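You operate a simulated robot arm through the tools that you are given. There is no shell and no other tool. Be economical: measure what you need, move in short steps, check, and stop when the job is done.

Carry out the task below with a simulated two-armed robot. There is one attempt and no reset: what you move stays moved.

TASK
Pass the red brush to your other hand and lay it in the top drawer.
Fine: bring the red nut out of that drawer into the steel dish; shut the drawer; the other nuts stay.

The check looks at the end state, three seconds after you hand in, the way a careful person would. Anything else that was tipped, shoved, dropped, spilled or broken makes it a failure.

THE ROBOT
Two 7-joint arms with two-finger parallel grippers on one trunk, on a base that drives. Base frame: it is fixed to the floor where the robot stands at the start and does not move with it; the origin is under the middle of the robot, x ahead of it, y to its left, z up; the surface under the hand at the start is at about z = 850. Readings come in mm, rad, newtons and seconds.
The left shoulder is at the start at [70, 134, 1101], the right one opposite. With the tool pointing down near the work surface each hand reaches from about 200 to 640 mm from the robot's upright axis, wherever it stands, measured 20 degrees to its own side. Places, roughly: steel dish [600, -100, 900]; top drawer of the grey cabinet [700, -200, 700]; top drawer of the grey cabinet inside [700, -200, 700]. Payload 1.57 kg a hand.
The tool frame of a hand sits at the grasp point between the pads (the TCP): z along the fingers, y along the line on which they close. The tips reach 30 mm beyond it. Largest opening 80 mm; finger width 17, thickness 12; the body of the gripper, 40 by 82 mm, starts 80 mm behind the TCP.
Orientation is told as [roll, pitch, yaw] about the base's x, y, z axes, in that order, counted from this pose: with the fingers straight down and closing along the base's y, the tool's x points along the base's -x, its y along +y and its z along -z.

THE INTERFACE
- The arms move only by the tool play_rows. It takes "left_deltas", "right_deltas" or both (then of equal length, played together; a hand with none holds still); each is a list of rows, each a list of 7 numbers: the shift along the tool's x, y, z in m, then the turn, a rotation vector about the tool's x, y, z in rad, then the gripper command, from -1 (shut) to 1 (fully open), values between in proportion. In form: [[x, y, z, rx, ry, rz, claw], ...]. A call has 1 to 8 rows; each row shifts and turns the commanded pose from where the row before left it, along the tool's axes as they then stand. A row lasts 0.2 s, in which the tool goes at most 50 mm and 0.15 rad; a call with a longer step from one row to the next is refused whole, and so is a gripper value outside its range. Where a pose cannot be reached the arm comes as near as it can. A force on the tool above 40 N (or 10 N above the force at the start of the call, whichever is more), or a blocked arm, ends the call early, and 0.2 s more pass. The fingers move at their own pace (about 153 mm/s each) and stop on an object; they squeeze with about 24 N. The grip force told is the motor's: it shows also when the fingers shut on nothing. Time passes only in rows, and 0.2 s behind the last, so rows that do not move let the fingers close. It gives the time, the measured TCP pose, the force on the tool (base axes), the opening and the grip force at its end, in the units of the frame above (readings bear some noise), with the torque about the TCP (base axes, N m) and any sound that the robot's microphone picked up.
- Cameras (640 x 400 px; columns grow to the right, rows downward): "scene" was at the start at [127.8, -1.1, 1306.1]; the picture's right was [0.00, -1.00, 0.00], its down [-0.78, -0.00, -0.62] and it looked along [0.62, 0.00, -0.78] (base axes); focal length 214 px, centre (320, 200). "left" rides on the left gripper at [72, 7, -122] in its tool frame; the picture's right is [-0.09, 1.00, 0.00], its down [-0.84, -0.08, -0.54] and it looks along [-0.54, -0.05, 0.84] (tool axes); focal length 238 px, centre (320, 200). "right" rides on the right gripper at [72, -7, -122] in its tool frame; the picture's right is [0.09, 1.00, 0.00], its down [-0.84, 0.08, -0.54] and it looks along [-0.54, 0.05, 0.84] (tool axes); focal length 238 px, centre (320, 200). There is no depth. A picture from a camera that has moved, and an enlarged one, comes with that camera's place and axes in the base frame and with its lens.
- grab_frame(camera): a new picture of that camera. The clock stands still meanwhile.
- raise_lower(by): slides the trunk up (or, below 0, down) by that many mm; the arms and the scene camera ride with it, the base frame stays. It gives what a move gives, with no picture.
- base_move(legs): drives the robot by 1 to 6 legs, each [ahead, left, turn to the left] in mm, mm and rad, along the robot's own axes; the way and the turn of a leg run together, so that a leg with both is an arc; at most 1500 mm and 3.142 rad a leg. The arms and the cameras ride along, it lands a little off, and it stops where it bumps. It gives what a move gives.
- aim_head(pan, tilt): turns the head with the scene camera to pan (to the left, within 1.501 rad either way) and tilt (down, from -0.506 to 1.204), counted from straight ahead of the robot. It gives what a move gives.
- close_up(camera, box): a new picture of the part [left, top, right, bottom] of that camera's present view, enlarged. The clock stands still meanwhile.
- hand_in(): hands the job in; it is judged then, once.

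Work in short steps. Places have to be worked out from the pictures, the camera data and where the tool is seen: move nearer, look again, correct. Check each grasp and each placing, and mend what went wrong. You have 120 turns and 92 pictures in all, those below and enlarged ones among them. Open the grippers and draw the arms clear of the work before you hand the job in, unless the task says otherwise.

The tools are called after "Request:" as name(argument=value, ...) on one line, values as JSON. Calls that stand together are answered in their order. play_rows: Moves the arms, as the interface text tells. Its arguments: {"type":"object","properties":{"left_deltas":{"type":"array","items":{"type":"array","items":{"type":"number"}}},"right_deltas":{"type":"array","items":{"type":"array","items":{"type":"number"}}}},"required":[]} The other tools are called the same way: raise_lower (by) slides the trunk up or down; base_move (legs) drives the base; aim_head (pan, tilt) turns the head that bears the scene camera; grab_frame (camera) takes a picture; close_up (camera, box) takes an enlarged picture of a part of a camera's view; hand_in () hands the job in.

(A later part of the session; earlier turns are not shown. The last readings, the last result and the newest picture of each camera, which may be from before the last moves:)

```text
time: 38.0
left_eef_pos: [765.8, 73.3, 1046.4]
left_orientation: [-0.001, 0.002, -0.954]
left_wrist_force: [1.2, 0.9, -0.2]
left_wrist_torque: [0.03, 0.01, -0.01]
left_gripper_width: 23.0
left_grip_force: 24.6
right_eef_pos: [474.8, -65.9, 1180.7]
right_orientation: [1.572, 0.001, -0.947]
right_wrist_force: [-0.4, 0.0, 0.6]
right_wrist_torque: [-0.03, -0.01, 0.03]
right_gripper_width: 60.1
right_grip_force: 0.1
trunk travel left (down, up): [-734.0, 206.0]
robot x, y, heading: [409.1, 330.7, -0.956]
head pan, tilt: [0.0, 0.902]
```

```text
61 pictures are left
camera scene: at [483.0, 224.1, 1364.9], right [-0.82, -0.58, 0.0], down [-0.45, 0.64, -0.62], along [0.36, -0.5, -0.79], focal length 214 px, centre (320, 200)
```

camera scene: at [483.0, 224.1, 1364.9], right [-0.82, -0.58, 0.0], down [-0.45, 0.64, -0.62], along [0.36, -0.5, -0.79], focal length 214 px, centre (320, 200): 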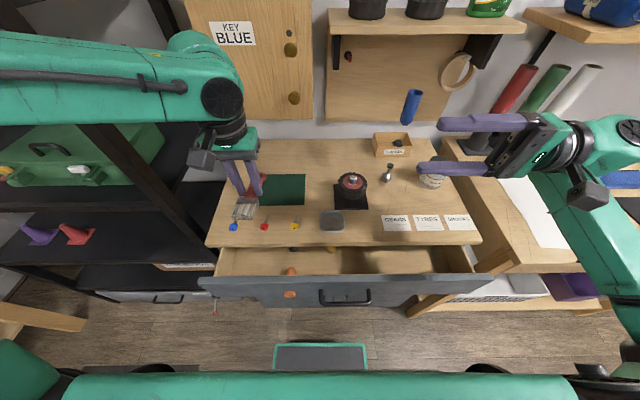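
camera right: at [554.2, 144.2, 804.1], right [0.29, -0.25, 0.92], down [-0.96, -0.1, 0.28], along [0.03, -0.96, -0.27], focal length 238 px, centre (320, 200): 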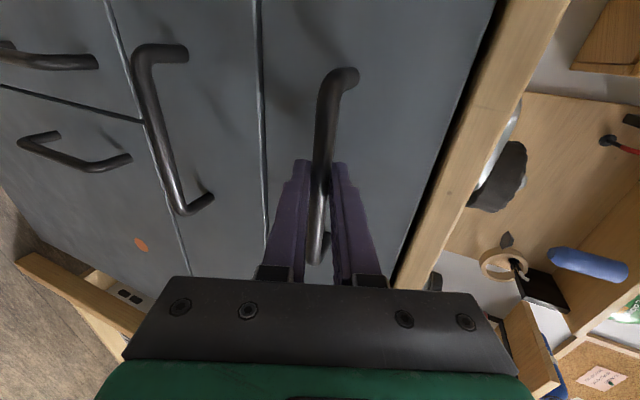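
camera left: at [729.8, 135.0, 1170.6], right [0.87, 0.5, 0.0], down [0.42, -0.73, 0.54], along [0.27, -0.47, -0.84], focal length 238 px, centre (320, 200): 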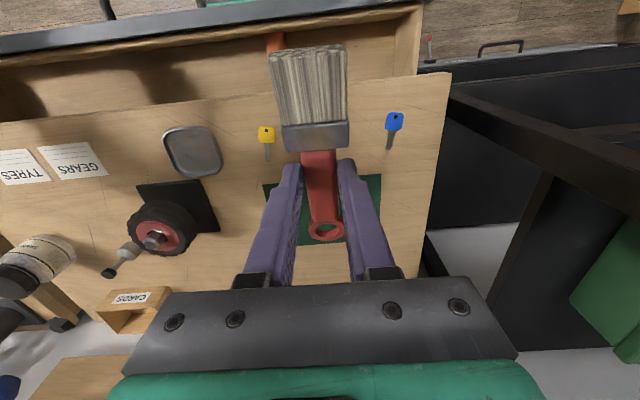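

The brush is held with its bristles toward me and tilted up ~14°; the ferrule is about 27 mm nearer to me than the left fingers (≈389 ahead, 144 left, z≈1031). I bring the right hand to the same height and tilt, still well to the right of it.

Request:
play_rows(right_deltas=[[-0.006, -0.0375, 0.02, 0, 0, 0, 0.5], [-0.006, -0.0375, 0.02, 0, 0, 0, 0.5], [-0.006, -0.0375, 0.02, 0, 0, 0, 0.5], [-0.006, -0.0375, 0.02, 0, 0, 0, 0.5], [0, 0, 0.03, 0, 0, 0.125, 0.5], [0, 0, 0.03, 0, 0, 0.125, 0.5], [0, 0, 0.03, 0, 0, 0, 0.5], [0, 0, 0, 0, 0, 0, 0.5]])

Request:
grab_frame(camera="right")

Request:
grab_frame(camera="scene")

```text
time: 39.8
left_eef_pos: [765.6, 73.2, 1047.3]
left_orientation: [-0.001, -0.002, -0.955]
left_wrist_force: [1.2, 0.0, 0.0]
left_wrist_torque: [-0.02, 0.01, 0.04]
left_gripper_width: 22.4
left_grip_force: 24.1
right_eef_pos: [625.3, 14.2, 1030.9]
right_orientation: [1.572, 0.249, -0.946]
right_wrist_force: [0.4, -0.4, 0.7]
right_wrist_torque: [-0.01, 0.02, -0.03]
right_gripper_width: 59.7
right_grip_force: 0.2
trunk travel left (down, up): [-734.0, 206.0]
robot x, y, heading: [410.2, 329.9, -0.953]
head pan, tilt: [0.0, 0.902]
```

```text
60 pictures are left
camera right: at [485.1, 2.0, 1042.3], right [0.09, -0.13, 0.99], down [0.05, -0.99, -0.13], along [0.99, 0.06, -0.08], focal length 238 px, centre (320, 200)
```

right: 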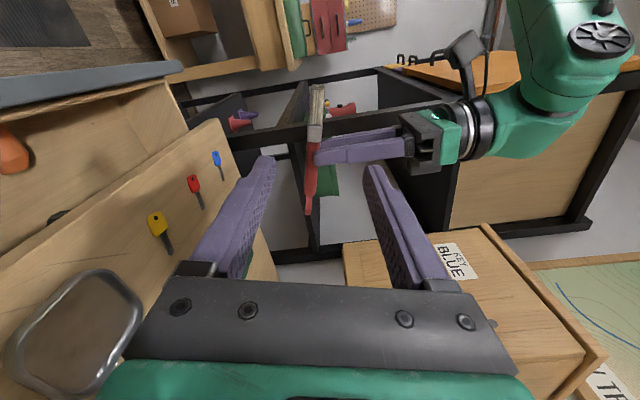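

```text
59 pictures are left
camera scene: at [482.0, 225.8, 1365.1], right [-0.82, -0.58, 0.0], down [-0.45, 0.64, -0.62], along [0.36, -0.51, -0.78], focal length 214 px, centre (320, 200)
```

scene: 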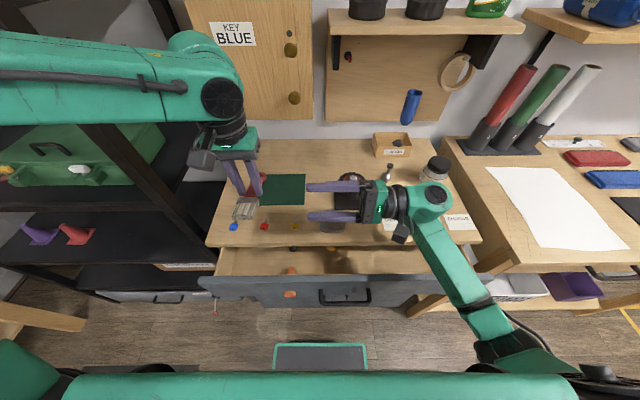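

The brush is seen edge-on nearly midway between the right fingers. I enlarge to locate the ferrule.

Request:
close_up(camera="right", box=[260, 70, 420, 230])

```text
2.50 times, centred on (340, 150) of right
camera zoom: at [485.1, 2.0, 1042.3], right [0.09, -0.13, 0.99], down [0.05, -0.99, -0.13], along [0.99, 0.06, -0.08], focal length 596 px, centre (270, 325)
```

zoom: 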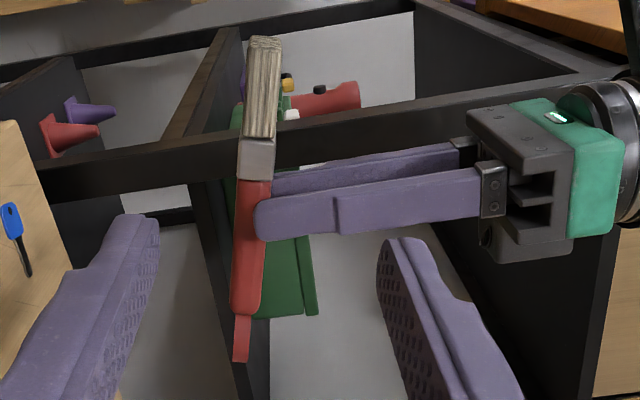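

Ferrule is 5 mm further and 5.6 mm lower in the right tool frame. I advance 135 mm along the fingers with that correction and check before closing.

Request:
play_rows(right_deltas=[[-0.001, -0.0014, 0.034, 0, 0, 0, 0.5], [-0.001, -0.0014, 0.034, 0, 0, 0, 0.5], [-0.001, -0.0014, 0.034, 0, 0, 0, 0.5], [0, -0.0014, 0.033, 0, 0, 0, 0.2], [0, 0, 0, 0, 0, 0, 0.2]])

Request:
grab_frame(camera="right")

Request:
grab_frame(camera="left")

```text
time: 41.0
left_eef_pos: [765.4, 74.1, 1046.8]
left_orientation: [0.0, -0.002, -0.956]
left_wrist_force: [-0.1, -0.6, -1.0]
left_wrist_torque: [0.0, 0.0, -0.03]
left_gripper_width: 23.1
left_grip_force: 24.0
right_eef_pos: [736.9, 92.9, 1025.1]
right_orientation: [1.572, 0.249, -0.947]
right_wrist_force: [-0.6, -0.6, -0.3]
right_wrist_torque: [-0.01, 0.0, 0.01]
right_gripper_width: 47.8
right_grip_force: 0.0
trunk travel left (down, up): [-734.0, 206.0]
robot x, y, heading: [406.7, 331.2, -0.954]
head pan, tilt: [0.0, 0.902]
```

```text
57 pictures are left
camera right: at [595.7, 79.6, 1036.6], right [0.09, -0.13, 0.99], down [0.04, -0.99, -0.13], along [0.99, 0.06, -0.08], focal length 238 px, centre (320, 200)
```

right: 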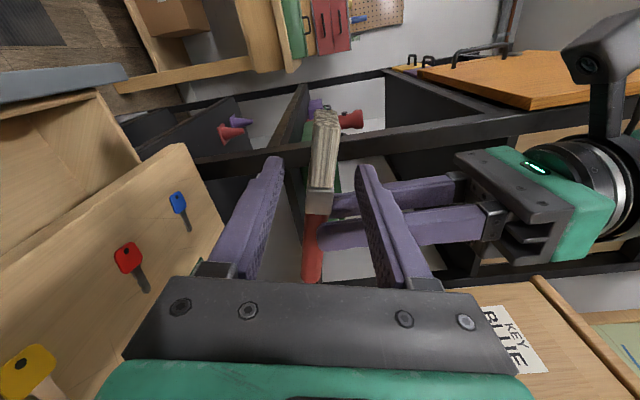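

```text
56 pictures are left
camera left: at [728.9, 136.1, 1171.1], right [0.87, 0.5, 0.0], down [0.42, -0.73, 0.54], along [0.27, -0.47, -0.84], focal length 238 px, centre (320, 200)
```

left: 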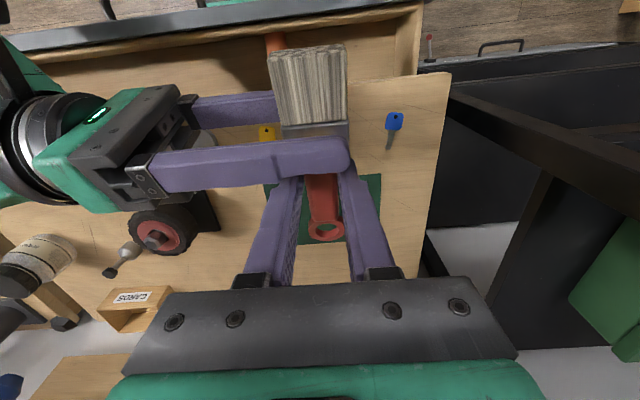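

The right fingers bracket the ferrule, clear of the left fingers. I close the right gripper.

Request:
play_rows(right_deltas=[[0, 0, 0, 0, 0, 0, -0.3], [0, 0, 0, 0, 0, 0, -1], [0, 0, 0, 0, 0, 0, -1], [0, 0, 0, 0, 0, 0, -1]])

Request:
grab_frame(camera="right")

```text
time: 42.0
left_eef_pos: [766.0, 73.8, 1048.7]
left_orientation: [-0.001, -0.003, -0.955]
left_wrist_force: [-1.7, -0.8, 1.7]
left_wrist_torque: [-0.02, 0.06, 0.03]
left_gripper_width: 23.0
left_grip_force: 23.9
right_eef_pos: [736.8, 93.7, 1025.0]
right_orientation: [1.572, 0.249, -0.948]
right_wrist_force: [0.8, 1.1, 0.1]
right_wrist_torque: [0.01, 0.03, 0.03]
right_gripper_width: 15.5
right_grip_force: 23.4
trunk travel left (down, up): [-734.0, 206.0]
robot x, y, heading: [406.9, 331.9, -0.959]
head pan, tilt: [0.0, 0.902]
```

```text
55 pictures are left
camera right: at [596.0, 79.6, 1036.6], right [0.09, -0.13, 0.99], down [0.05, -0.99, -0.13], along [0.99, 0.06, -0.09], focal length 238 px, centre (320, 200)
```

right: 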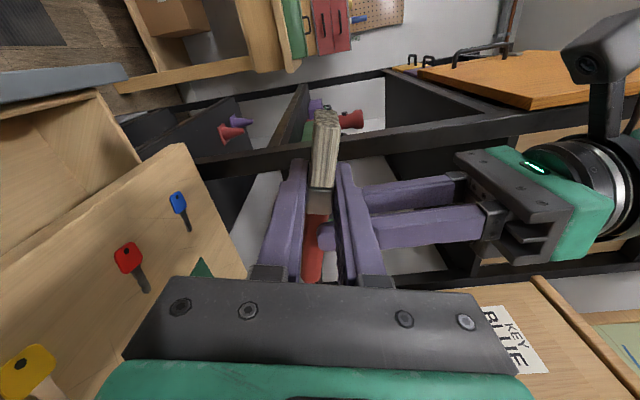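

Right grip on the ferrule is firm (15.5 mm, 23 N). I open the left and lift it straight off.

Request:
play_rows(left_deltas=[[0, 0, 0, 0, 0, 0, 0.3], [0, 0, 0, 0, 0, 0, 0.3], [0, 0, -0.03, 0, 0, 0, 0.3], [0, 0, -0.03, 0, 0, 0, 0.3], [0, 0, -0.03, 0, 0, 0, 0.3], [0, 0, -0.02, 0, 0, 0, 0.3]], right_deltas=[[0, 0, 0, 0, 0, 0, -1], [0, 0, 0, 0, 0, 0, -1], [0, 0, 0, 0, 0, 0, -1], [0, 0, 0, 0, 0, 0, -1], [0, 0, 0, 0, 0, 0, -1], [0, 0, 0, 0, 0, 0, -1]])

Request:
grab_frame(camera="left")

```text
time: 43.4
left_eef_pos: [765.4, 74.1, 1157.6]
left_orientation: [-0.002, -0.002, -0.957]
left_wrist_force: [-0.5, 0.0, -0.6]
left_wrist_torque: [0.0, -0.02, 0.03]
left_gripper_width: 52.0
left_grip_force: 0.1
right_eef_pos: [737.0, 93.3, 1025.9]
right_orientation: [1.573, 0.25, -0.947]
right_wrist_force: [0.2, -0.4, -0.4]
right_wrist_torque: [-0.01, 0.01, -0.02]
right_gripper_width: 15.3
right_grip_force: 23.8
trunk travel left (down, up): [-734.0, 206.0]
robot x, y, heading: [410.1, 324.9, -0.955]
head pan, tilt: [0.0, 0.902]
```

```text
54 pictures are left
camera left: at [729.2, 136.6, 1281.7], right [0.87, 0.5, 0.0], down [0.42, -0.73, 0.54], along [0.27, -0.47, -0.84], focal length 238 px, centre (320, 200)
```

left: 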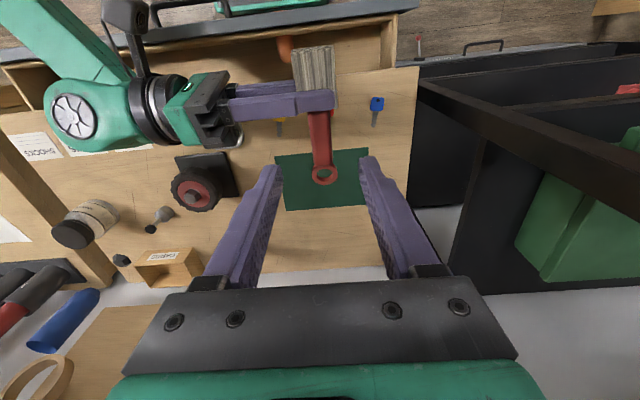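

Handover succeeded. I back off 130 mm so the drawer can open wide while the dish stays in reach, then look.

Request:
base_move(legs=[[-130, 0, 0]])

Request:
play_rows(right_deltas=[[0, 0.02, -0.045, 0, 0, 0, -1], [0, 0.02, -0.045, 0, 0, 0, -1], [0, 0.02, -0.045, 0, 0, 0, -1], [0, 0.01, -0.045, 0, 0, 0, -1], [0, 0, -0.045, 0, 0, 0, -1], [0, 0, -0.045, 0, 0, 0, -1]])

Request:
grab_frame(camera="scene")

Request:
grab_frame(camera="left")

```text
time: 44.7
left_eef_pos: [692.1, 178.6, 1156.4]
left_orientation: [-0.001, -0.001, -0.952]
left_wrist_force: [-0.1, 0.1, -0.7]
left_wrist_torque: [0.0, 0.01, 0.0]
left_gripper_width: 52.1
left_grip_force: 0.0
right_eef_pos: [663.1, 196.0, 1024.7]
right_orientation: [1.573, 0.251, -0.945]
right_wrist_force: [0.3, 0.6, -0.7]
right_wrist_torque: [0.02, -0.01, 0.05]
right_gripper_width: 15.4
right_grip_force: 24.0
trunk travel left (down, up): [-734.0, 206.0]
robot x, y, heading: [332.2, 438.5, -0.953]
head pan, tilt: [0.0, 0.902]
```

```text
time: 46.1
left_eef_pos: [690.6, 179.4, 1157.2]
left_orientation: [0.001, -0.002, -0.953]
left_wrist_force: [-0.1, 0.2, 0.3]
left_wrist_torque: [0.03, -0.01, 0.01]
left_gripper_width: 52.1
left_grip_force: 0.0
right_eef_pos: [449.7, 25.3, 1094.2]
right_orientation: [1.572, 0.248, -0.944]
right_wrist_force: [-1.1, -0.3, -0.4]
right_wrist_torque: [-0.01, 0.04, 0.01]
right_gripper_width: 15.2
right_grip_force: 23.9
trunk travel left (down, up): [-734.0, 206.0]
robot x, y, heading: [331.5, 432.6, -0.95]
head pan, tilt: [0.0, 0.902]
```

```text
53 pictures are left
camera scene: at [406.8, 330.6, 1365.1], right [-0.81, -0.58, 0.0], down [-0.45, 0.64, -0.62], along [0.36, -0.5, -0.78], focal length 214 px, centre (320, 200)
```

scene: 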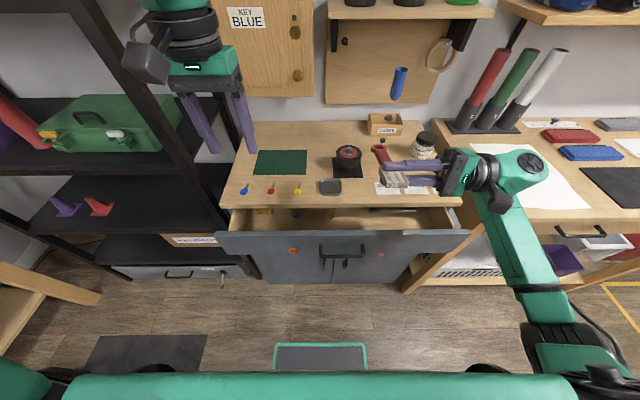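

```text
52 pictures are left
camera left: at [654.3, 241.4, 1281.3], right [0.87, 0.5, 0.0], down [0.42, -0.73, 0.54], along [0.27, -0.47, -0.84], focal length 238 px, centre (320, 200)
```

left: 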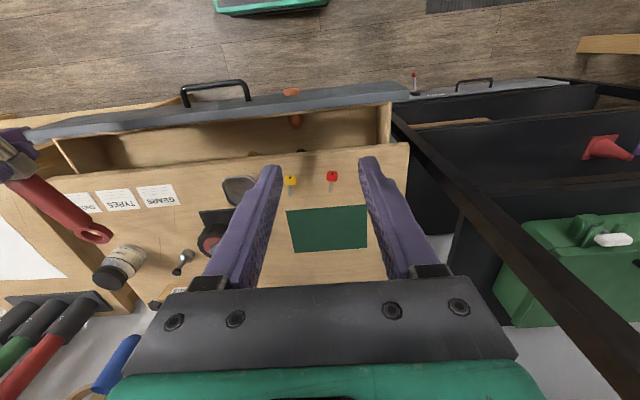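

The drawer panel's inner face is ~441 ahead and its top ~845 high. I bring the closed left fingers above the gap behind the panel to pull the drawer open from inside, and shift the right hand further right.

Request:
play_rows(left_deltas=[[-0.0097, -0.0243, 0.0378, 0, 0, 0, -1], [-0.0097, -0.0243, 0.0378, 0, 0, 0, -1], [-0.0097, -0.0243, 0.0378, 0, 0, 0, -1], [-0.0097, -0.0243, 0.0378, 0, 0, 0, -1], [-0.0097, -0.0243, 0.0378, 0, 0, 0, -1], [-0.0097, -0.0243, 0.0378, 0, 0, 0, -1], [0, 0, 0, 0, 0, 0, -1]], right_deltas=[[0, 0, -0.02, 0, 0, 0, -1], [0, 0, -0.02, 0, 0, 0, -1], [0, 0, -0.02, 0, 0, 0, -1], [0, 0, 0, 0, 0, 0, -1], [0, 0, 0, 0, 0, 0, -1], [0, 0, 0, 0, 0, 0, -1], [0, 0, 0, 0, 0, 0, -1]])

Request:
grab_frame(camera="left")

Request:
grab_frame(camera="scene")

```text
time: 47.7
left_eef_pos: [638.1, 125.5, 947.6]
left_orientation: [-0.001, -0.002, -0.953]
left_wrist_force: [0.8, 0.0, -1.0]
left_wrist_torque: [-0.01, -0.02, 0.02]
left_gripper_width: 0.0
left_grip_force: 21.2
left hand out of reach, approached as far as the arm can: row 4, 5, 6
right_eef_pos: [404.1, -7.9, 1093.5]
right_orientation: [1.571, 0.249, -0.946]
right_wrist_force: [-0.3, 1.0, -0.7]
right_wrist_torque: [0.0, 0.0, 0.02]
right_gripper_width: 15.4
right_grip_force: 23.5
trunk travel left (down, up): [-734.0, 206.0]
robot x, y, heading: [334.8, 432.9, -0.958]
head pan, tilt: [0.0, 0.902]
```

```text
51 pictures are left
camera left: at [602.2, 188.1, 1070.7], right [0.87, 0.5, 0.0], down [0.42, -0.73, 0.54], along [0.27, -0.47, -0.84], focal length 238 px, centre (320, 200)
```

left: 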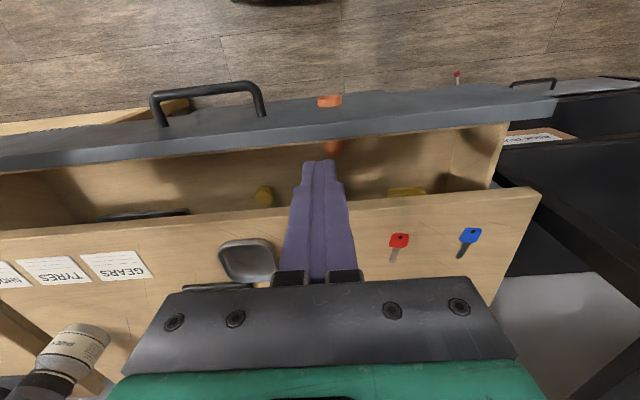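

```text
50 pictures are left
camera scene: at [407.7, 331.3, 1365.1], right [-0.81, -0.58, 0.0], down [-0.45, 0.64, -0.62], along [0.36, -0.51, -0.78], focal length 214 px, centre (320, 200)
```

scene: 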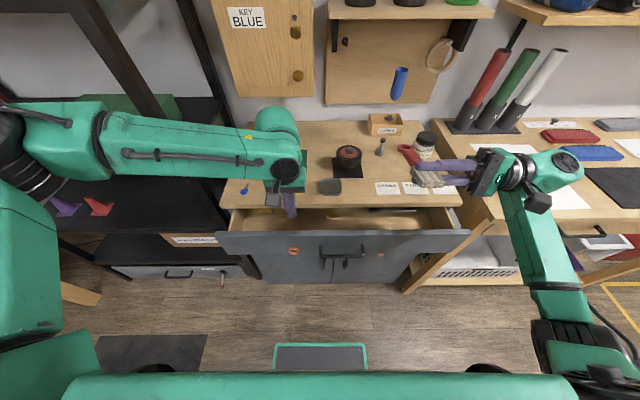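

The left arm reaches poorly with the trunk this high. I lift the left hand 90 mm and lower the trunk 130 mm, keeping its tips above the panel.

Request:
play_rows(left_deltas=[[0, 0, -0.03, 0, 0, 0, -1], [0, 0, -0.03, 0, 0, 0, -1], [0, 0, -0.03, 0, 0, 0, -1]], right_deltas=[[0, 0.02, 0, 0, 0, 0, -1], [0, 0.02, 0, 0, 0, 0, -1], [0, 0.02, 0, 0, 0, 0, -1]])

Request:
raise_lower(by=-130)

Request:
play_rows(left_deltas=[[-0.016, -0.02, 0, 0, 0, 0, -1], [-0.016, -0.02, 0, 0, 0, 0, -1], [-0.016, -0.02, 0, 0, 0, 0, -1], [0, 0, 0, 0, 0, 0, -1]])

Request:
grab_frame(camera="left")

```text
time: 48.5
left_eef_pos: [638.7, 127.1, 1037.5]
left_orientation: [0.0, 0.001, -0.952]
left_wrist_force: [0.0, 0.2, 0.0]
left_wrist_torque: [0.02, 0.01, -0.02]
left_gripper_width: 0.0
left_grip_force: 21.1
right_eef_pos: [413.7, -22.7, 1152.2]
right_orientation: [1.57, 0.249, -0.946]
right_wrist_force: [-1.3, -1.2, -0.8]
right_wrist_torque: [0.01, 0.01, 0.0]
right_gripper_width: 15.6
right_grip_force: 24.3
trunk travel left (down, up): [-734.0, 206.0]
robot x, y, heading: [335.9, 431.9, -0.955]
head pan, tilt: [0.0, 0.902]
```

```text
time: 50.1
left_eef_pos: [639.1, 125.6, 909.2]
left_orientation: [0.001, -0.001, -0.953]
left_wrist_force: [0.2, 0.4, 0.2]
left_wrist_torque: [0.01, 0.01, -0.02]
left_gripper_width: 0.2
left_grip_force: 20.9
right_eef_pos: [413.8, -20.7, 1020.5]
right_orientation: [1.57, 0.251, -0.946]
right_wrist_force: [-0.2, 0.8, -0.5]
right_wrist_torque: [0.0, 0.0, 0.02]
right_gripper_width: 15.2
right_grip_force: 24.1
trunk travel left (down, up): [-604.0, 336.0]
robot x, y, heading: [331.5, 433.7, -0.951]
head pan, tilt: [0.0, 0.902]
```

```text
time: 51.1
left_eef_pos: [637.2, 114.2, 907.9]
left_orientation: [-0.002, -0.002, -0.955]
left_wrist_force: [-0.6, 0.4, 0.1]
left_wrist_torque: [0.0, 0.01, 0.01]
left_gripper_width: 0.0
left_grip_force: 21.5
left hand out of reach, approached as far as the arm can: row 1, 2, 3
right_eef_pos: [413.9, -21.5, 1021.7]
right_orientation: [1.569, 0.251, -0.946]
right_wrist_force: [0.0, -0.2, 0.1]
right_wrist_torque: [0.0, -0.01, -0.02]
right_gripper_width: 15.2
right_grip_force: 24.5
trunk travel left (down, up): [-604.0, 336.0]
robot x, y, heading: [334.9, 433.3, -0.955]
head pan, tilt: [0.0, 0.902]
```

```text
49 pictures are left
camera left: at [600.6, 176.1, 1031.2], right [0.87, 0.5, 0.0], down [0.42, -0.73, 0.54], along [0.27, -0.47, -0.84], focal length 238 px, centre (320, 200)
```

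left: 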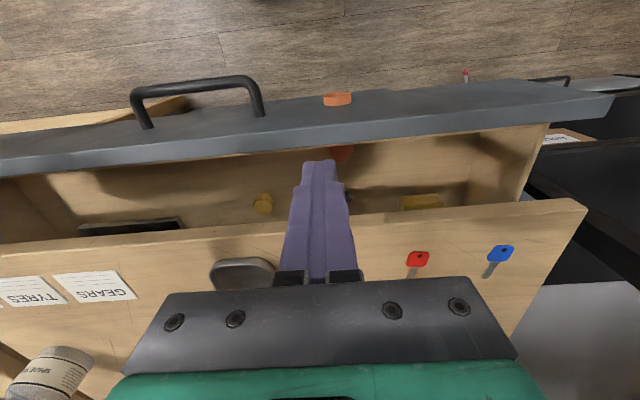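

The left arm is limited toward its inner side. I strafe the base 150 mm right so the drawer middle, nut and dish lie on the left arm's side.

Request:
base_move(legs=[[0, -150, 0]])

Request:
play_rows(left_deltas=[[-0.014, 0.01, 0, 0, 0, 0, -1], [-0.014, 0.01, 0, 0, 0, 0, -1], [0, 0, 0, 0, 0, 0, -1]])

Request:
grab_frame(camera="left")

Request:
grab_frame(camera="scene")

```text
time: 52.4
left_eef_pos: [514.8, 26.5, 908.8]
left_orientation: [-0.003, -0.003, -0.953]
left_wrist_force: [-0.2, 0.4, -0.8]
left_wrist_torque: [0.01, -0.01, 0.0]
left_gripper_width: 0.0
left_grip_force: 21.1
right_eef_pos: [290.1, -108.5, 1021.6]
right_orientation: [1.57, 0.25, -0.946]
right_wrist_force: [-0.1, -0.5, -0.1]
right_wrist_torque: [0.04, 0.0, -0.01]
right_gripper_width: 15.2
right_grip_force: 24.0
trunk travel left (down, up): [-604.0, 336.0]
robot x, y, heading: [208.4, 347.2, -0.955]
head pan, tilt: [0.0, 0.902]
```

```text
time: 53.2
left_eef_pos: [546.6, 15.6, 908.9]
left_orientation: [-0.002, -0.002, -0.953]
left_wrist_force: [-0.3, -0.8, -0.6]
left_wrist_torque: [0.04, 0.02, -0.01]
left_gripper_width: 0.0
left_grip_force: 21.0
right_eef_pos: [290.6, -108.0, 1021.6]
right_orientation: [1.572, 0.249, -0.948]
right_wrist_force: [0.4, -0.1, 0.0]
right_wrist_torque: [0.0, 0.0, 0.02]
right_gripper_width: 15.4
right_grip_force: 24.5
trunk travel left (down, up): [-604.0, 336.0]
robot x, y, heading: [209.7, 346.9, -0.95]
head pan, tilt: [0.0, 0.902]
```

```text
48 pictures are left
camera left: at [511.0, 78.1, 1031.5], right [0.87, 0.5, 0.0], down [0.42, -0.73, 0.54], along [0.27, -0.47, -0.84], focal length 238 px, centre (320, 200)
```

left: 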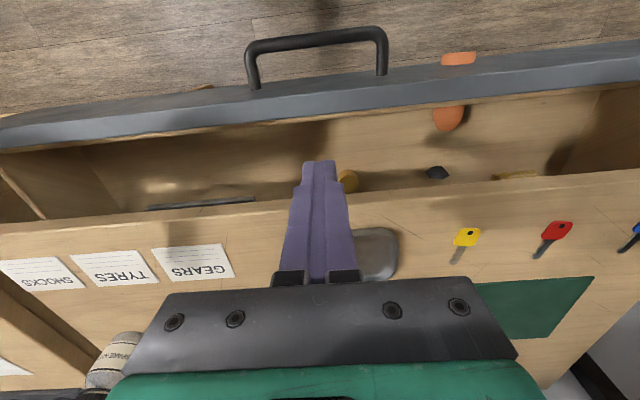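

```text
47 pictures are left
camera scene: at [285.3, 244.3, 1235.1], right [-0.82, -0.58, 0.0], down [-0.45, 0.64, -0.62], along [0.36, -0.51, -0.78], focal length 214 px, centre (320, 200)
```

scene: 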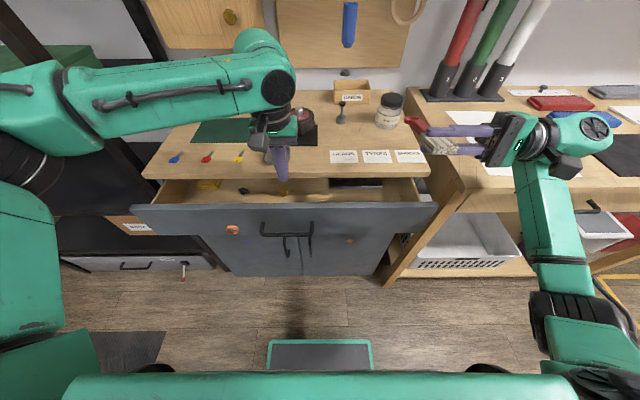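

The closed left fingertips are above the gap behind the panel. I lower them 62 mm and pull back in small rows.

Request:
play_rows(left_deltas=[[0, 0, 0.031, 0, 0, 0, -1], [0, 0, 0.031, 0, 0, 0, -1], [0.02, 0, 0, 0, 0, 0, -1], [0.02, 0, 0, 0, 0, 0, -1], [0.02, 0, 0, 0, 0, 0, -1], [0.02, 0, 0, 0, 0, 0, -1]])

Request:
grab_frame(camera="scene")

```text
time: 54.6
left_eef_pos: [502.4, 86.1, 846.7]
left_orientation: [-0.002, -0.001, -0.953]
left_wrist_force: [0.0, 0.7, 0.2]
left_wrist_torque: [0.0, -0.03, 0.01]
left_gripper_width: 0.0
left_grip_force: 21.6
left hand out of reach, approached as far as the arm can: row 2
right_eef_pos: [290.9, -107.0, 1020.8]
right_orientation: [1.569, 0.249, -0.945]
right_wrist_force: [-0.8, 0.6, -1.0]
right_wrist_torque: [-0.03, 0.02, -0.02]
right_gripper_width: 15.3
right_grip_force: 23.7
trunk travel left (down, up): [-604.0, 336.0]
robot x, y, heading: [211.6, 345.7, -0.955]
head pan, tilt: [0.0, 0.902]
```

```text
46 pictures are left
camera scene: at [284.7, 245.0, 1235.2], right [-0.82, -0.58, 0.0], down [-0.45, 0.64, -0.62], along [0.36, -0.51, -0.78], focal length 214 px, centre (320, 200)
```

scene: 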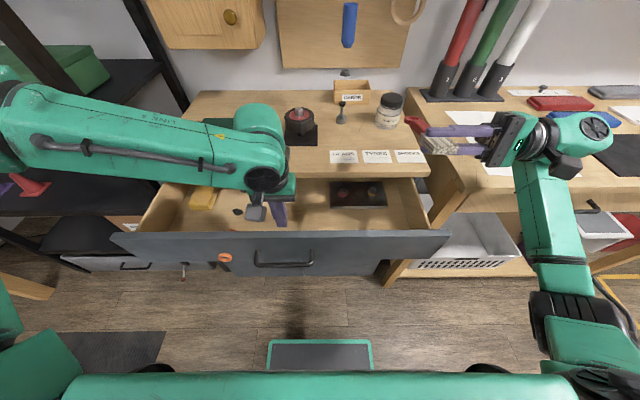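

The drawer slides. I pull another 88 mm.

Request:
play_rows(left_deltas=[[0.022, 0, 0, 0, 0, 0, -1], [0.022, 0, 0, 0, 0, 0, -1], [0.022, 0, 0, 0, 0, 0, -1], [0.022, 0, 0, 0, 0, 0, -1], [-0.01, 0, 0, 0, 0, 0, -1], [0, 0, -0.04, 0, 0, 0, -1], [0, 0, -0.04, 0, 0, 0, -1], [0, 0, -0.04, 0, 0, 0, -1]])

Request:
play_rows(left_deltas=[[0, 0.04, -0.02, 0, 0, 0, -1], [0, 0.04, -0.02, 0, 0, 0, -1], [0, 0.04, -0.02, 0, 0, 0, 0]])

Request:
grab_frame(camera="scene")

```text
time: 56.4
left_eef_pos: [469.8, 132.0, 967.5]
left_orientation: [-0.001, -0.001, -0.955]
left_wrist_force: [-0.8, -0.2, 0.4]
left_wrist_torque: [0.01, -0.04, 0.0]
left_gripper_width: 0.0
left_grip_force: 21.7
left hand out of reach, approached as far as the arm can: row 4
right_eef_pos: [290.1, -109.0, 1020.9]
right_orientation: [1.57, 0.248, -0.946]
right_wrist_force: [1.2, 0.6, -1.0]
right_wrist_torque: [0.01, 0.02, -0.02]
right_gripper_width: 15.5
right_grip_force: 23.5
trunk travel left (down, up): [-604.0, 336.0]
robot x, y, heading: [210.5, 350.5, -0.952]
head pan, tilt: [0.0, 0.902]
```

```text
time: 57.2
left_eef_pos: [568.0, 199.9, 1026.7]
left_orientation: [-0.005, -0.003, -0.955]
left_wrist_force: [0.1, 0.6, 0.0]
left_wrist_torque: [0.01, 0.0, 0.03]
left_gripper_width: 39.9
left_grip_force: 0.0
right_eef_pos: [290.6, -106.7, 1021.6]
right_orientation: [1.57, 0.25, -0.945]
right_wrist_force: [0.2, -0.2, -0.5]
right_wrist_torque: [0.01, 0.01, -0.01]
right_gripper_width: 15.2
right_grip_force: 23.8
trunk travel left (down, up): [-604.0, 336.0]
robot x, y, heading: [210.8, 346.3, -0.958]
head pan, tilt: [0.0, 0.902]
```

```text
45 pictures are left
camera scene: at [286.2, 245.2, 1235.1], right [-0.82, -0.58, 0.0], down [-0.45, 0.64, -0.62], along [0.36, -0.51, -0.78], focal length 214 px, centre (320, 200)
```

scene: 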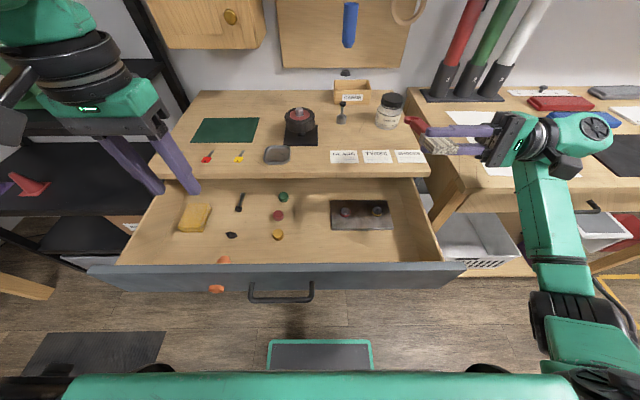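

Request:
close_up(camera="scene", box=[160, 165, 440, 305])

Request:
close_up(camera="scene", box=[215, 175, 315, 250])

```text
2.29 times, centred on (300, 235) of scene
camera zoom: at [286.2, 245.2, 1235.1], right [-0.82, -0.58, 0.0], down [-0.45, 0.64, -0.62], along [0.36, -0.51, -0.78], focal length 490 px, centre (366, 120)
```

zoom: 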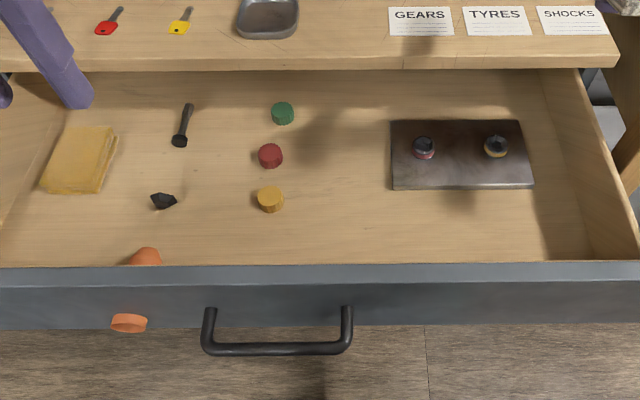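

```text
5.33 times, centred on (265, 212) of scene
camera zoom: at [286.2, 245.2, 1235.1], right [-0.82, -0.58, 0.0], down [-0.45, 0.64, -0.62], along [0.36, -0.51, -0.78], focal length 1144 px, centre (613, 133)
```

zoom: 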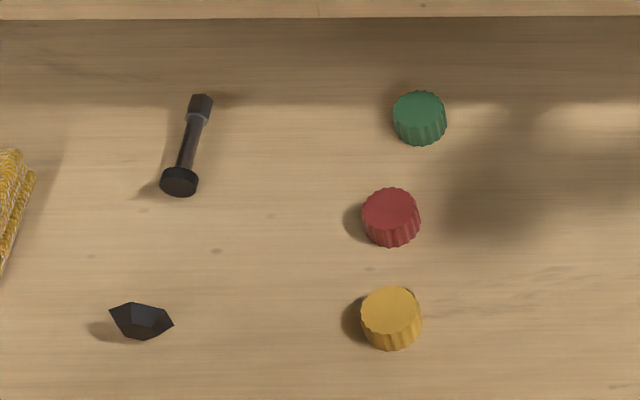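

The coloured round ones look like knurled caps, not nuts; the metal plate at right seems to hold the real nuts. I zoom there.

Request:
close_up(camera="scene", box=[322, 190, 402, 240])

```text
8.00 times, centred on (362, 215) of scene
camera zoom: at [286.2, 245.2, 1235.1], right [-0.82, -0.58, 0.0], down [-0.45, 0.64, -0.62], along [0.36, -0.51, -0.78], focal length 1716 px, centre (-16, 80)
```

zoom: 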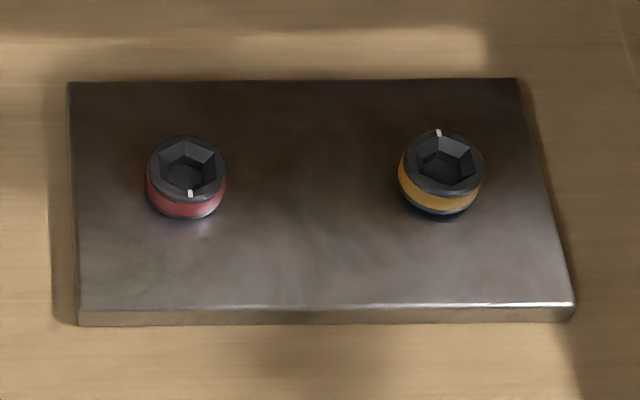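

The red-banded hex nut sits at the left on the metal plate (yellow-banded one at right); the caps are decoys. First the brush: I level it and turn the right hand tool-down with the brush still pointing ahead.

Request:
play_rows(right_deltas=[[0, 0, 0, 0, 0, -0.125, -1], [0, 0, 0, 0, 0, -0.125, -1], [0, 0, 0, 0.149, 0, 0, -1], [0, 0, 0, 0.149, 0, 0, -1], [0, 0, 0, 0.149, 0, 0, -1], [0, 0, 0, 0.149, 0, 0, -1], [0, 0, 0, 0.149, 0, 0, -1], [0, 0, 0, 0.149, 0, 0, -1]])

Request:
play_rows(right_deltas=[[0, 0, 0, 0.135, 0, 0, -1], [0, 0, 0, 0.135, 0, 0, -1], [0, 0, 0, 0.135, 0, 0, -1], [0, 0, 0, 0.135, 0, 0, -1], [0, 0, 0, 0.135, 0, 0, -1], [0, 0, 0, 0, 0, 0, -1]])

Request:
grab_frame(camera="right")

```text
time: 59.0
left_eef_pos: [568.0, 199.4, 1026.5]
left_orientation: [-0.003, -0.002, -0.954]
left_wrist_force: [-1.2, -0.2, 0.6]
left_wrist_torque: [0.0, 0.01, 0.03]
left_gripper_width: 40.0
left_grip_force: 0.1
right_eef_pos: [290.8, -108.1, 1021.7]
right_orientation: [0.674, 0.001, -0.948]
right_wrist_force: [-0.2, -0.1, -0.5]
right_wrist_torque: [0.0, 0.05, -0.05]
right_gripper_width: 15.4
right_grip_force: 23.7
trunk travel left (down, up): [-604.0, 336.0]
robot x, y, heading: [209.8, 345.3, -0.954]
head pan, tilt: [0.0, 0.902]
```

```text
time: 60.4
left_eef_pos: [567.3, 199.0, 1025.3]
left_orientation: [-0.003, 0.0, -0.954]
left_wrist_force: [0.0, -0.4, 0.1]
left_wrist_torque: [0.0, 0.0, -0.02]
left_gripper_width: 39.9
left_grip_force: 0.1
right_eef_pos: [290.1, -106.8, 1021.0]
right_orientation: [0.001, -0.001, -0.948]
right_wrist_force: [-0.7, -0.2, -1.0]
right_wrist_torque: [0.01, -0.05, -0.02]
right_gripper_width: 15.6
right_grip_force: 24.3
trunk travel left (down, up): [-604.0, 336.0]
robot x, y, heading: [210.7, 349.4, -0.955]
head pan, tilt: [0.0, 0.902]
```

```text
41 pictures are left
camera right: at [242.0, -53.9, 1142.9], right [0.75, 0.66, 0.0], down [0.55, -0.63, 0.54], along [0.36, -0.41, -0.84], focal length 238 px, centre (320, 200)
```

right: 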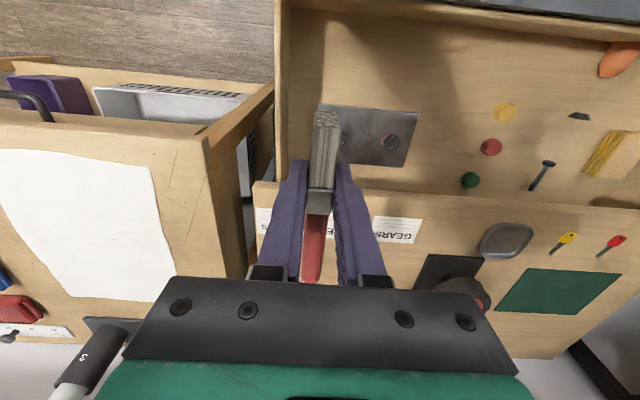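

Brush hangs edge-down, pointing ahead. I carry it over the free strip of drawer floor between plate and caps.

Request:
play_rows(right_deltas=[[0.0094, 0.0464, 0, 0, 0, 0, -1], [0.0094, 0.0464, 0, 0, 0, 0, -1], [0.0094, 0.0464, 0, 0, 0, 0, -1], [0.0094, 0.0464, 0, 0, 0, 0, -1], [0.0094, 0.0464, 0, 0, 0, 0, -1], [0, 0, 0.04, 0, 0, 0, -1], [0, 0, 0.04, 0, 0, 0, -1]])

Request:
grab_frame(camera="right")

Request:
grab_frame(camera="scene")

```text
time: 62.0
left_eef_pos: [566.9, 199.1, 1026.4]
left_orientation: [-0.002, -0.001, -0.951]
left_wrist_force: [-1.1, 0.8, 0.9]
left_wrist_torque: [0.03, 0.01, 0.03]
left_gripper_width: 39.9
left_grip_force: 0.1
right_eef_pos: [452.1, 64.6, 939.9]
right_orientation: [0.003, -0.001, -0.947]
right_wrist_force: [-0.4, -0.1, -0.7]
right_wrist_torque: [0.0, 0.0, 0.0]
right_gripper_width: 15.4
right_grip_force: 23.7
trunk travel left (down, up): [-604.0, 336.0]
robot x, y, heading: [211.9, 349.1, -0.955]
head pan, tilt: [0.0, 0.902]
```

```text
40 pictures are left
camera right: at [404.1, 120.1, 1062.7], right [0.75, 0.66, 0.0], down [0.55, -0.63, 0.54], along [0.36, -0.41, -0.84], focal length 238 px, centre (320, 200)
```

right: 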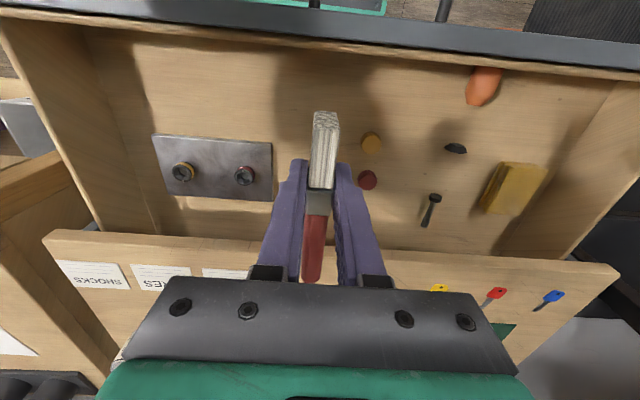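

```text
39 pictures are left
camera scene: at [285.9, 243.9, 1235.1], right [-0.82, -0.58, 0.0], down [-0.45, 0.64, -0.62], along [0.36, -0.51, -0.78], focal length 214 px, centre (320, 200)
```

scene: 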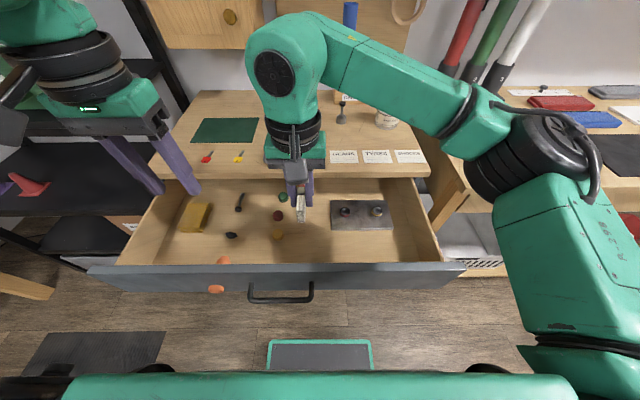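

Position is over the free strip. I descend 130 mm, then look at the gap to the floor.

Request:
play_rows(right_deltas=[[0, 0, 0.04, 0, 0, 0, -1], [0, 0, 0.04, 0, 0, 0, -1], [0, 0, 0.03, 0, 0, 0, -1], [0, 0, 0.02, 0, 0, 0, -1]])

Request:
grab_frame(camera="right")

Request:
close_up(camera="scene", box=[220, 150, 400, 280])

```text
time: 63.0
left_eef_pos: [566.7, 199.9, 1025.7]
left_orientation: [-0.003, -0.001, -0.953]
left_wrist_force: [0.0, -0.2, -1.0]
left_wrist_torque: [-0.03, 0.01, 0.02]
left_gripper_width: 40.0
left_grip_force: 0.1
right_eef_pos: [451.8, 65.3, 811.1]
right_orientation: [0.001, 0.001, -0.946]
right_wrist_force: [0.6, -0.2, -1.2]
right_wrist_torque: [0.03, 0.01, 0.0]
right_gripper_width: 15.6
right_grip_force: 24.1
trunk travel left (down, up): [-604.0, 336.0]
robot x, y, heading: [209.8, 348.0, -0.957]
head pan, tilt: [0.0, 0.902]
```

```text
38 pictures are left
camera right: at [403.5, 119.0, 933.1], right [0.75, 0.66, 0.0], down [0.55, -0.63, 0.54], along [0.36, -0.41, -0.84], focal length 238 px, centre (320, 200)
```

right: 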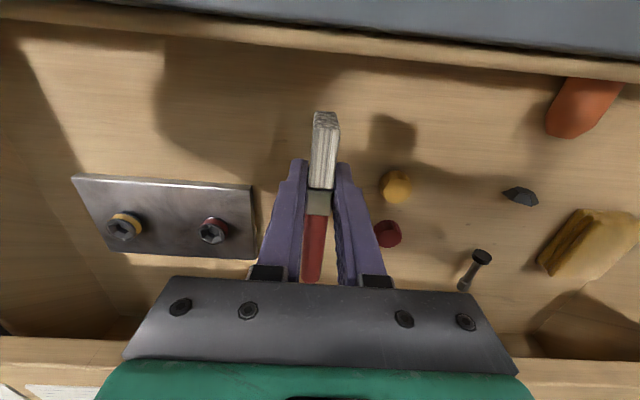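

```text
3.08 times, centred on (310, 215) of scene
camera zoom: at [285.6, 243.9, 1235.1], right [-0.82, -0.58, 0.0], down [-0.45, 0.64, -0.62], along [0.36, -0.51, -0.78], focal length 660 px, centre (351, 154)
```

zoom: 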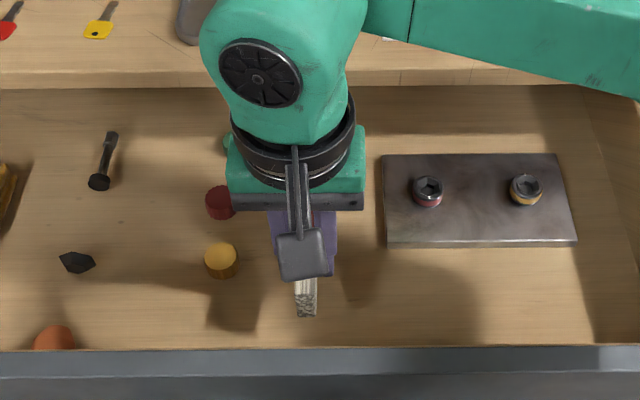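

By the two heights, cap tops are at z≈723 so the floor is about 705. I lower to ~757 and check the force.

Request:
play_rows(right_deltas=[[0, 0, 0.03, 0, 0, 0, -1], [0, 0, 0.02, 0, 0, 0, -1], [0, 0, 0.004, 0, 0, 0, -1]])

Request:
grab_frame(camera="right")

```text
time: 63.8
left_eef_pos: [567.7, 199.6, 1026.6]
left_orientation: [0.0, 0.0, -0.954]
left_wrist_force: [-0.2, -0.5, -0.4]
left_wrist_torque: [-0.01, 0.01, -0.03]
left_gripper_width: 40.3
left_grip_force: 0.1
right_eef_pos: [450.4, 66.1, 757.2]
right_orientation: [0.002, 0.0, -0.948]
right_wrist_force: [-0.3, 0.2, -1.1]
right_wrist_torque: [0.01, -0.03, 0.0]
right_gripper_width: 15.3
right_grip_force: 24.6
trunk travel left (down, up): [-604.0, 336.0]
robot x, y, heading: [210.9, 344.3, -0.95]
head pan, tilt: [0.0, 0.902]
```

```text
36 pictures are left
camera right: at [403.4, 120.0, 879.5], right [0.75, 0.66, 0.0], down [0.55, -0.63, 0.54], along [0.36, -0.41, -0.84], focal length 238 px, centre (320, 200)
```

right: 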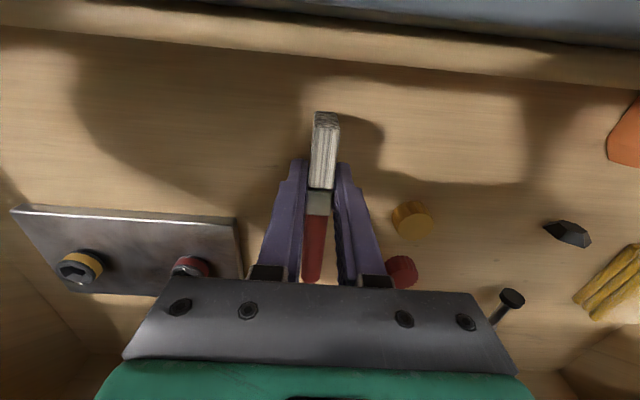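

Not yet touching; I lower in 4 mm steps, expecting contact within ~20 mm.

Request:
play_rows(right_deltas=[[0, 0, 0.004, 0, 0, 0, -1], [0, 0, 0.004, 0, 0, 0, -1], [0, 0, 0.003, 0, 0, 0, -1]])

Request:
play_rows(right_deltas=[[0, 0, 0.003, 0, 0, 0, -1], [0, 0, 0.003, 0, 0, 0, -1]])

```text
time: 64.6
left_eef_pos: [564.7, 200.4, 1027.3]
left_orientation: [-0.002, -0.005, -0.952]
left_wrist_force: [-0.5, 0.0, -0.1]
left_wrist_torque: [-0.01, -0.02, -0.01]
left_gripper_width: 39.9
left_grip_force: 0.1
right_eef_pos: [450.7, 66.6, 748.9]
right_orientation: [0.003, -0.004, -0.944]
right_wrist_force: [-3.5, -1.6, 26.7]
right_wrist_torque: [-0.11, 0.2, 0.03]
right_gripper_width: 15.6
right_grip_force: 23.9
trunk travel left (down, up): [-604.0, 336.0]
robot x, y, heading: [208.2, 350.4, -0.956]
head pan, tilt: [0.0, 0.902]
```

```text
time: 65.0
left_eef_pos: [565.8, 199.5, 1026.1]
left_orientation: [-0.001, -0.003, -0.955]
left_wrist_force: [-0.5, -0.9, -0.3]
left_wrist_torque: [0.03, -0.01, 0.05]
left_gripper_width: 40.0
left_grip_force: 0.1
right_eef_pos: [452.3, 64.8, 747.5]
right_orientation: [0.007, -0.005, -0.945]
right_wrist_force: [-4.5, -4.2, 21.9]
right_wrist_torque: [-0.11, 0.38, 0.2]
right_gripper_width: 15.4
right_grip_force: 23.6
trunk travel left (down, up): [-604.0, 336.0]
robot x, y, heading: [207.7, 344.0, -0.957]
head pan, tilt: [0.0, 0.902]
stopped in row 1 (right hand): the force on the tool passed its limit at 43 N (the readings are from after the stop); the commanded pose is now the measured one
```

Contact at TCP z≈749, so the floor is about 714. I ease up 2 mm, open moderately, and lift straight up.

Request:
play_rows(right_deltas=[[0, 0, -0.002, 0, 0, 0, -1], [0, 0, 0, 0, 0, 0, -0.3], [0, 0, 0, 0, 0, 0, 0], [0, 0, -0.03, 0, 0, 0, 0], [0, 0, -0.04, 0, 0, 0, 0], [0, 0, -0.045, 0, 0, 0, 0], [0, 0, -0.045, 0, 0, 0, 0], [0, 0, 0, 0, 0, 0, 0]])

Request:
grab_frame(camera="right")

```text
time: 66.8
left_eef_pos: [567.9, 198.3, 1025.9]
left_orientation: [-0.001, -0.002, -0.955]
left_wrist_force: [0.7, -1.0, 0.8]
left_wrist_torque: [-0.01, -0.02, -0.01]
left_gripper_width: 39.7
left_grip_force: 0.0
right_eef_pos: [451.2, 64.4, 910.5]
right_orientation: [0.005, -0.002, -0.948]
right_wrist_force: [0.0, -0.6, -0.6]
right_wrist_torque: [0.01, -0.02, 0.04]
right_gripper_width: 40.1
right_grip_force: 0.0
trunk travel left (down, up): [-604.0, 336.0]
robot x, y, heading: [210.2, 347.9, -0.95]
head pan, tilt: [0.0, 0.902]
```

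```text
35 pictures are left
camera right: at [402.7, 119.4, 1032.0], right [0.75, 0.66, 0.0], down [0.55, -0.63, 0.54], along [0.36, -0.41, -0.84], focal length 238 px, centre (320, 200)
```

right: 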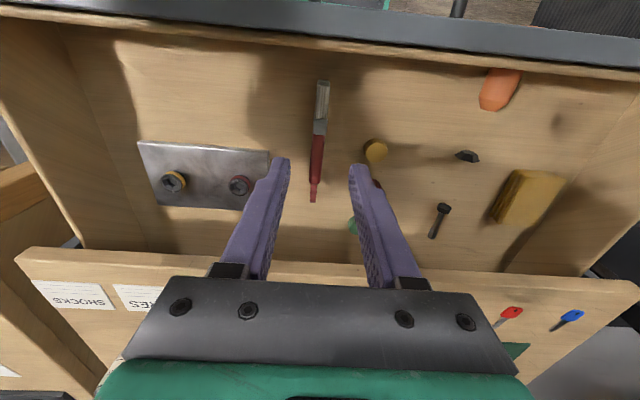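

The brush was left standing on its edge. I'll nudge it flat: closed right fingers go down beside it (right side) and push its upper half gently to the left.

Request:
play_rows(right_deltas=[[0, -0.03, 0, 0, 0, 0, -1], [0, 0, 0.045, 0, 0, 0, -1], [0, 0, 0.045, 0, 0, 0, -1], [0, 0, 0.045, 0, 0, 0, -1], [0, 0, 0.004, 0, 0, 0, -1], [0, 0, 0, 0, 0, 0, -1]])

Request:
grab_frame(camera="right")

```text
time: 68.2
left_eef_pos: [567.2, 199.4, 1025.7]
left_orientation: [-0.003, -0.001, -0.956]
left_wrist_force: [-0.7, -0.1, 0.0]
left_wrist_torque: [0.03, 0.0, -0.03]
left_gripper_width: 40.0
left_grip_force: 0.0
right_eef_pos: [428.0, 47.3, 768.9]
right_orientation: [0.005, -0.005, -0.945]
right_wrist_force: [0.1, 0.0, -0.7]
right_wrist_torque: [0.01, -0.01, 0.03]
right_gripper_width: 0.0
right_grip_force: 20.9
trunk travel left (down, up): [-604.0, 336.0]
robot x, y, heading: [209.3, 350.2, -0.953]
head pan, tilt: [0.0, 0.902]
```

```text
34 pictures are left
camera right: at [379.5, 102.3, 891.1], right [0.75, 0.66, 0.0], down [0.55, -0.63, 0.54], along [0.36, -0.41, -0.84], focal length 238 px, centre (320, 200)
```

right: 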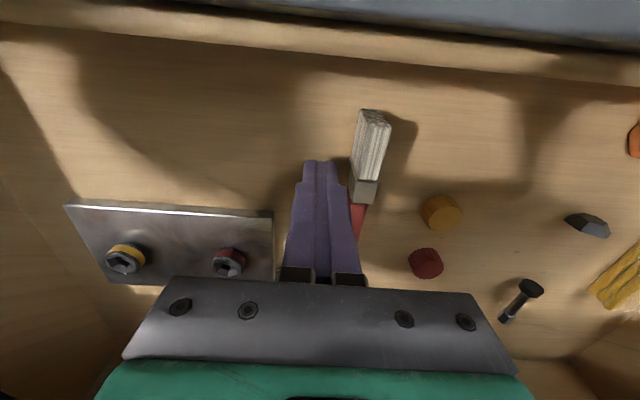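

The fingers are just to the right of the ferrule. I push left 28 mm in slow rows, then lift off.

Request:
play_rows(right_deltas=[[0, 0.007, 0, 0, 0, 0, -1], [0, 0.007, 0, 0, 0, 0, -1], [0, 0.007, 0, 0, 0, 0, -1], [0, 0.005, 0, 0, 0, 0, -1], [0, -0.01, 0, 0, 0, 0, -1], [0, 0, -0.045, 0, 0, 0, -1], [0, 0, -0.045, 0, 0, 0, -1], [0, 0, -0.045, 0, 0, 0, -1]])

Request:
grab_frame(camera="right")

```text
time: 70.0
left_eef_pos: [566.3, 198.5, 1026.2]
left_orientation: [-0.003, -0.004, -0.956]
left_wrist_force: [0.3, 0.9, -0.3]
left_wrist_torque: [0.04, 0.0, 0.01]
left_gripper_width: 40.1
left_grip_force: 0.1
right_eef_pos: [440.1, 57.9, 904.8]
right_orientation: [0.004, -0.003, -0.945]
right_wrist_force: [-0.8, -0.3, 0.1]
right_wrist_torque: [0.0, 0.03, -0.03]
right_gripper_width: 0.1
right_grip_force: 20.8
trunk travel left (down, up): [-604.0, 336.0]
robot x, y, heading: [211.4, 347.3, -0.952]
head pan, tilt: [0.0, 0.902]
```

```text
33 pictures are left
camera right: at [391.2, 112.6, 1026.8], right [0.75, 0.66, 0.0], down [0.55, -0.63, 0.54], along [0.36, -0.41, -0.84], focal length 238 px, centre (320, 200)
```

right: 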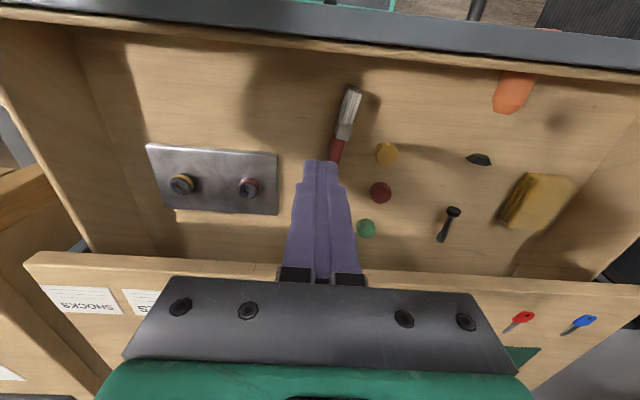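

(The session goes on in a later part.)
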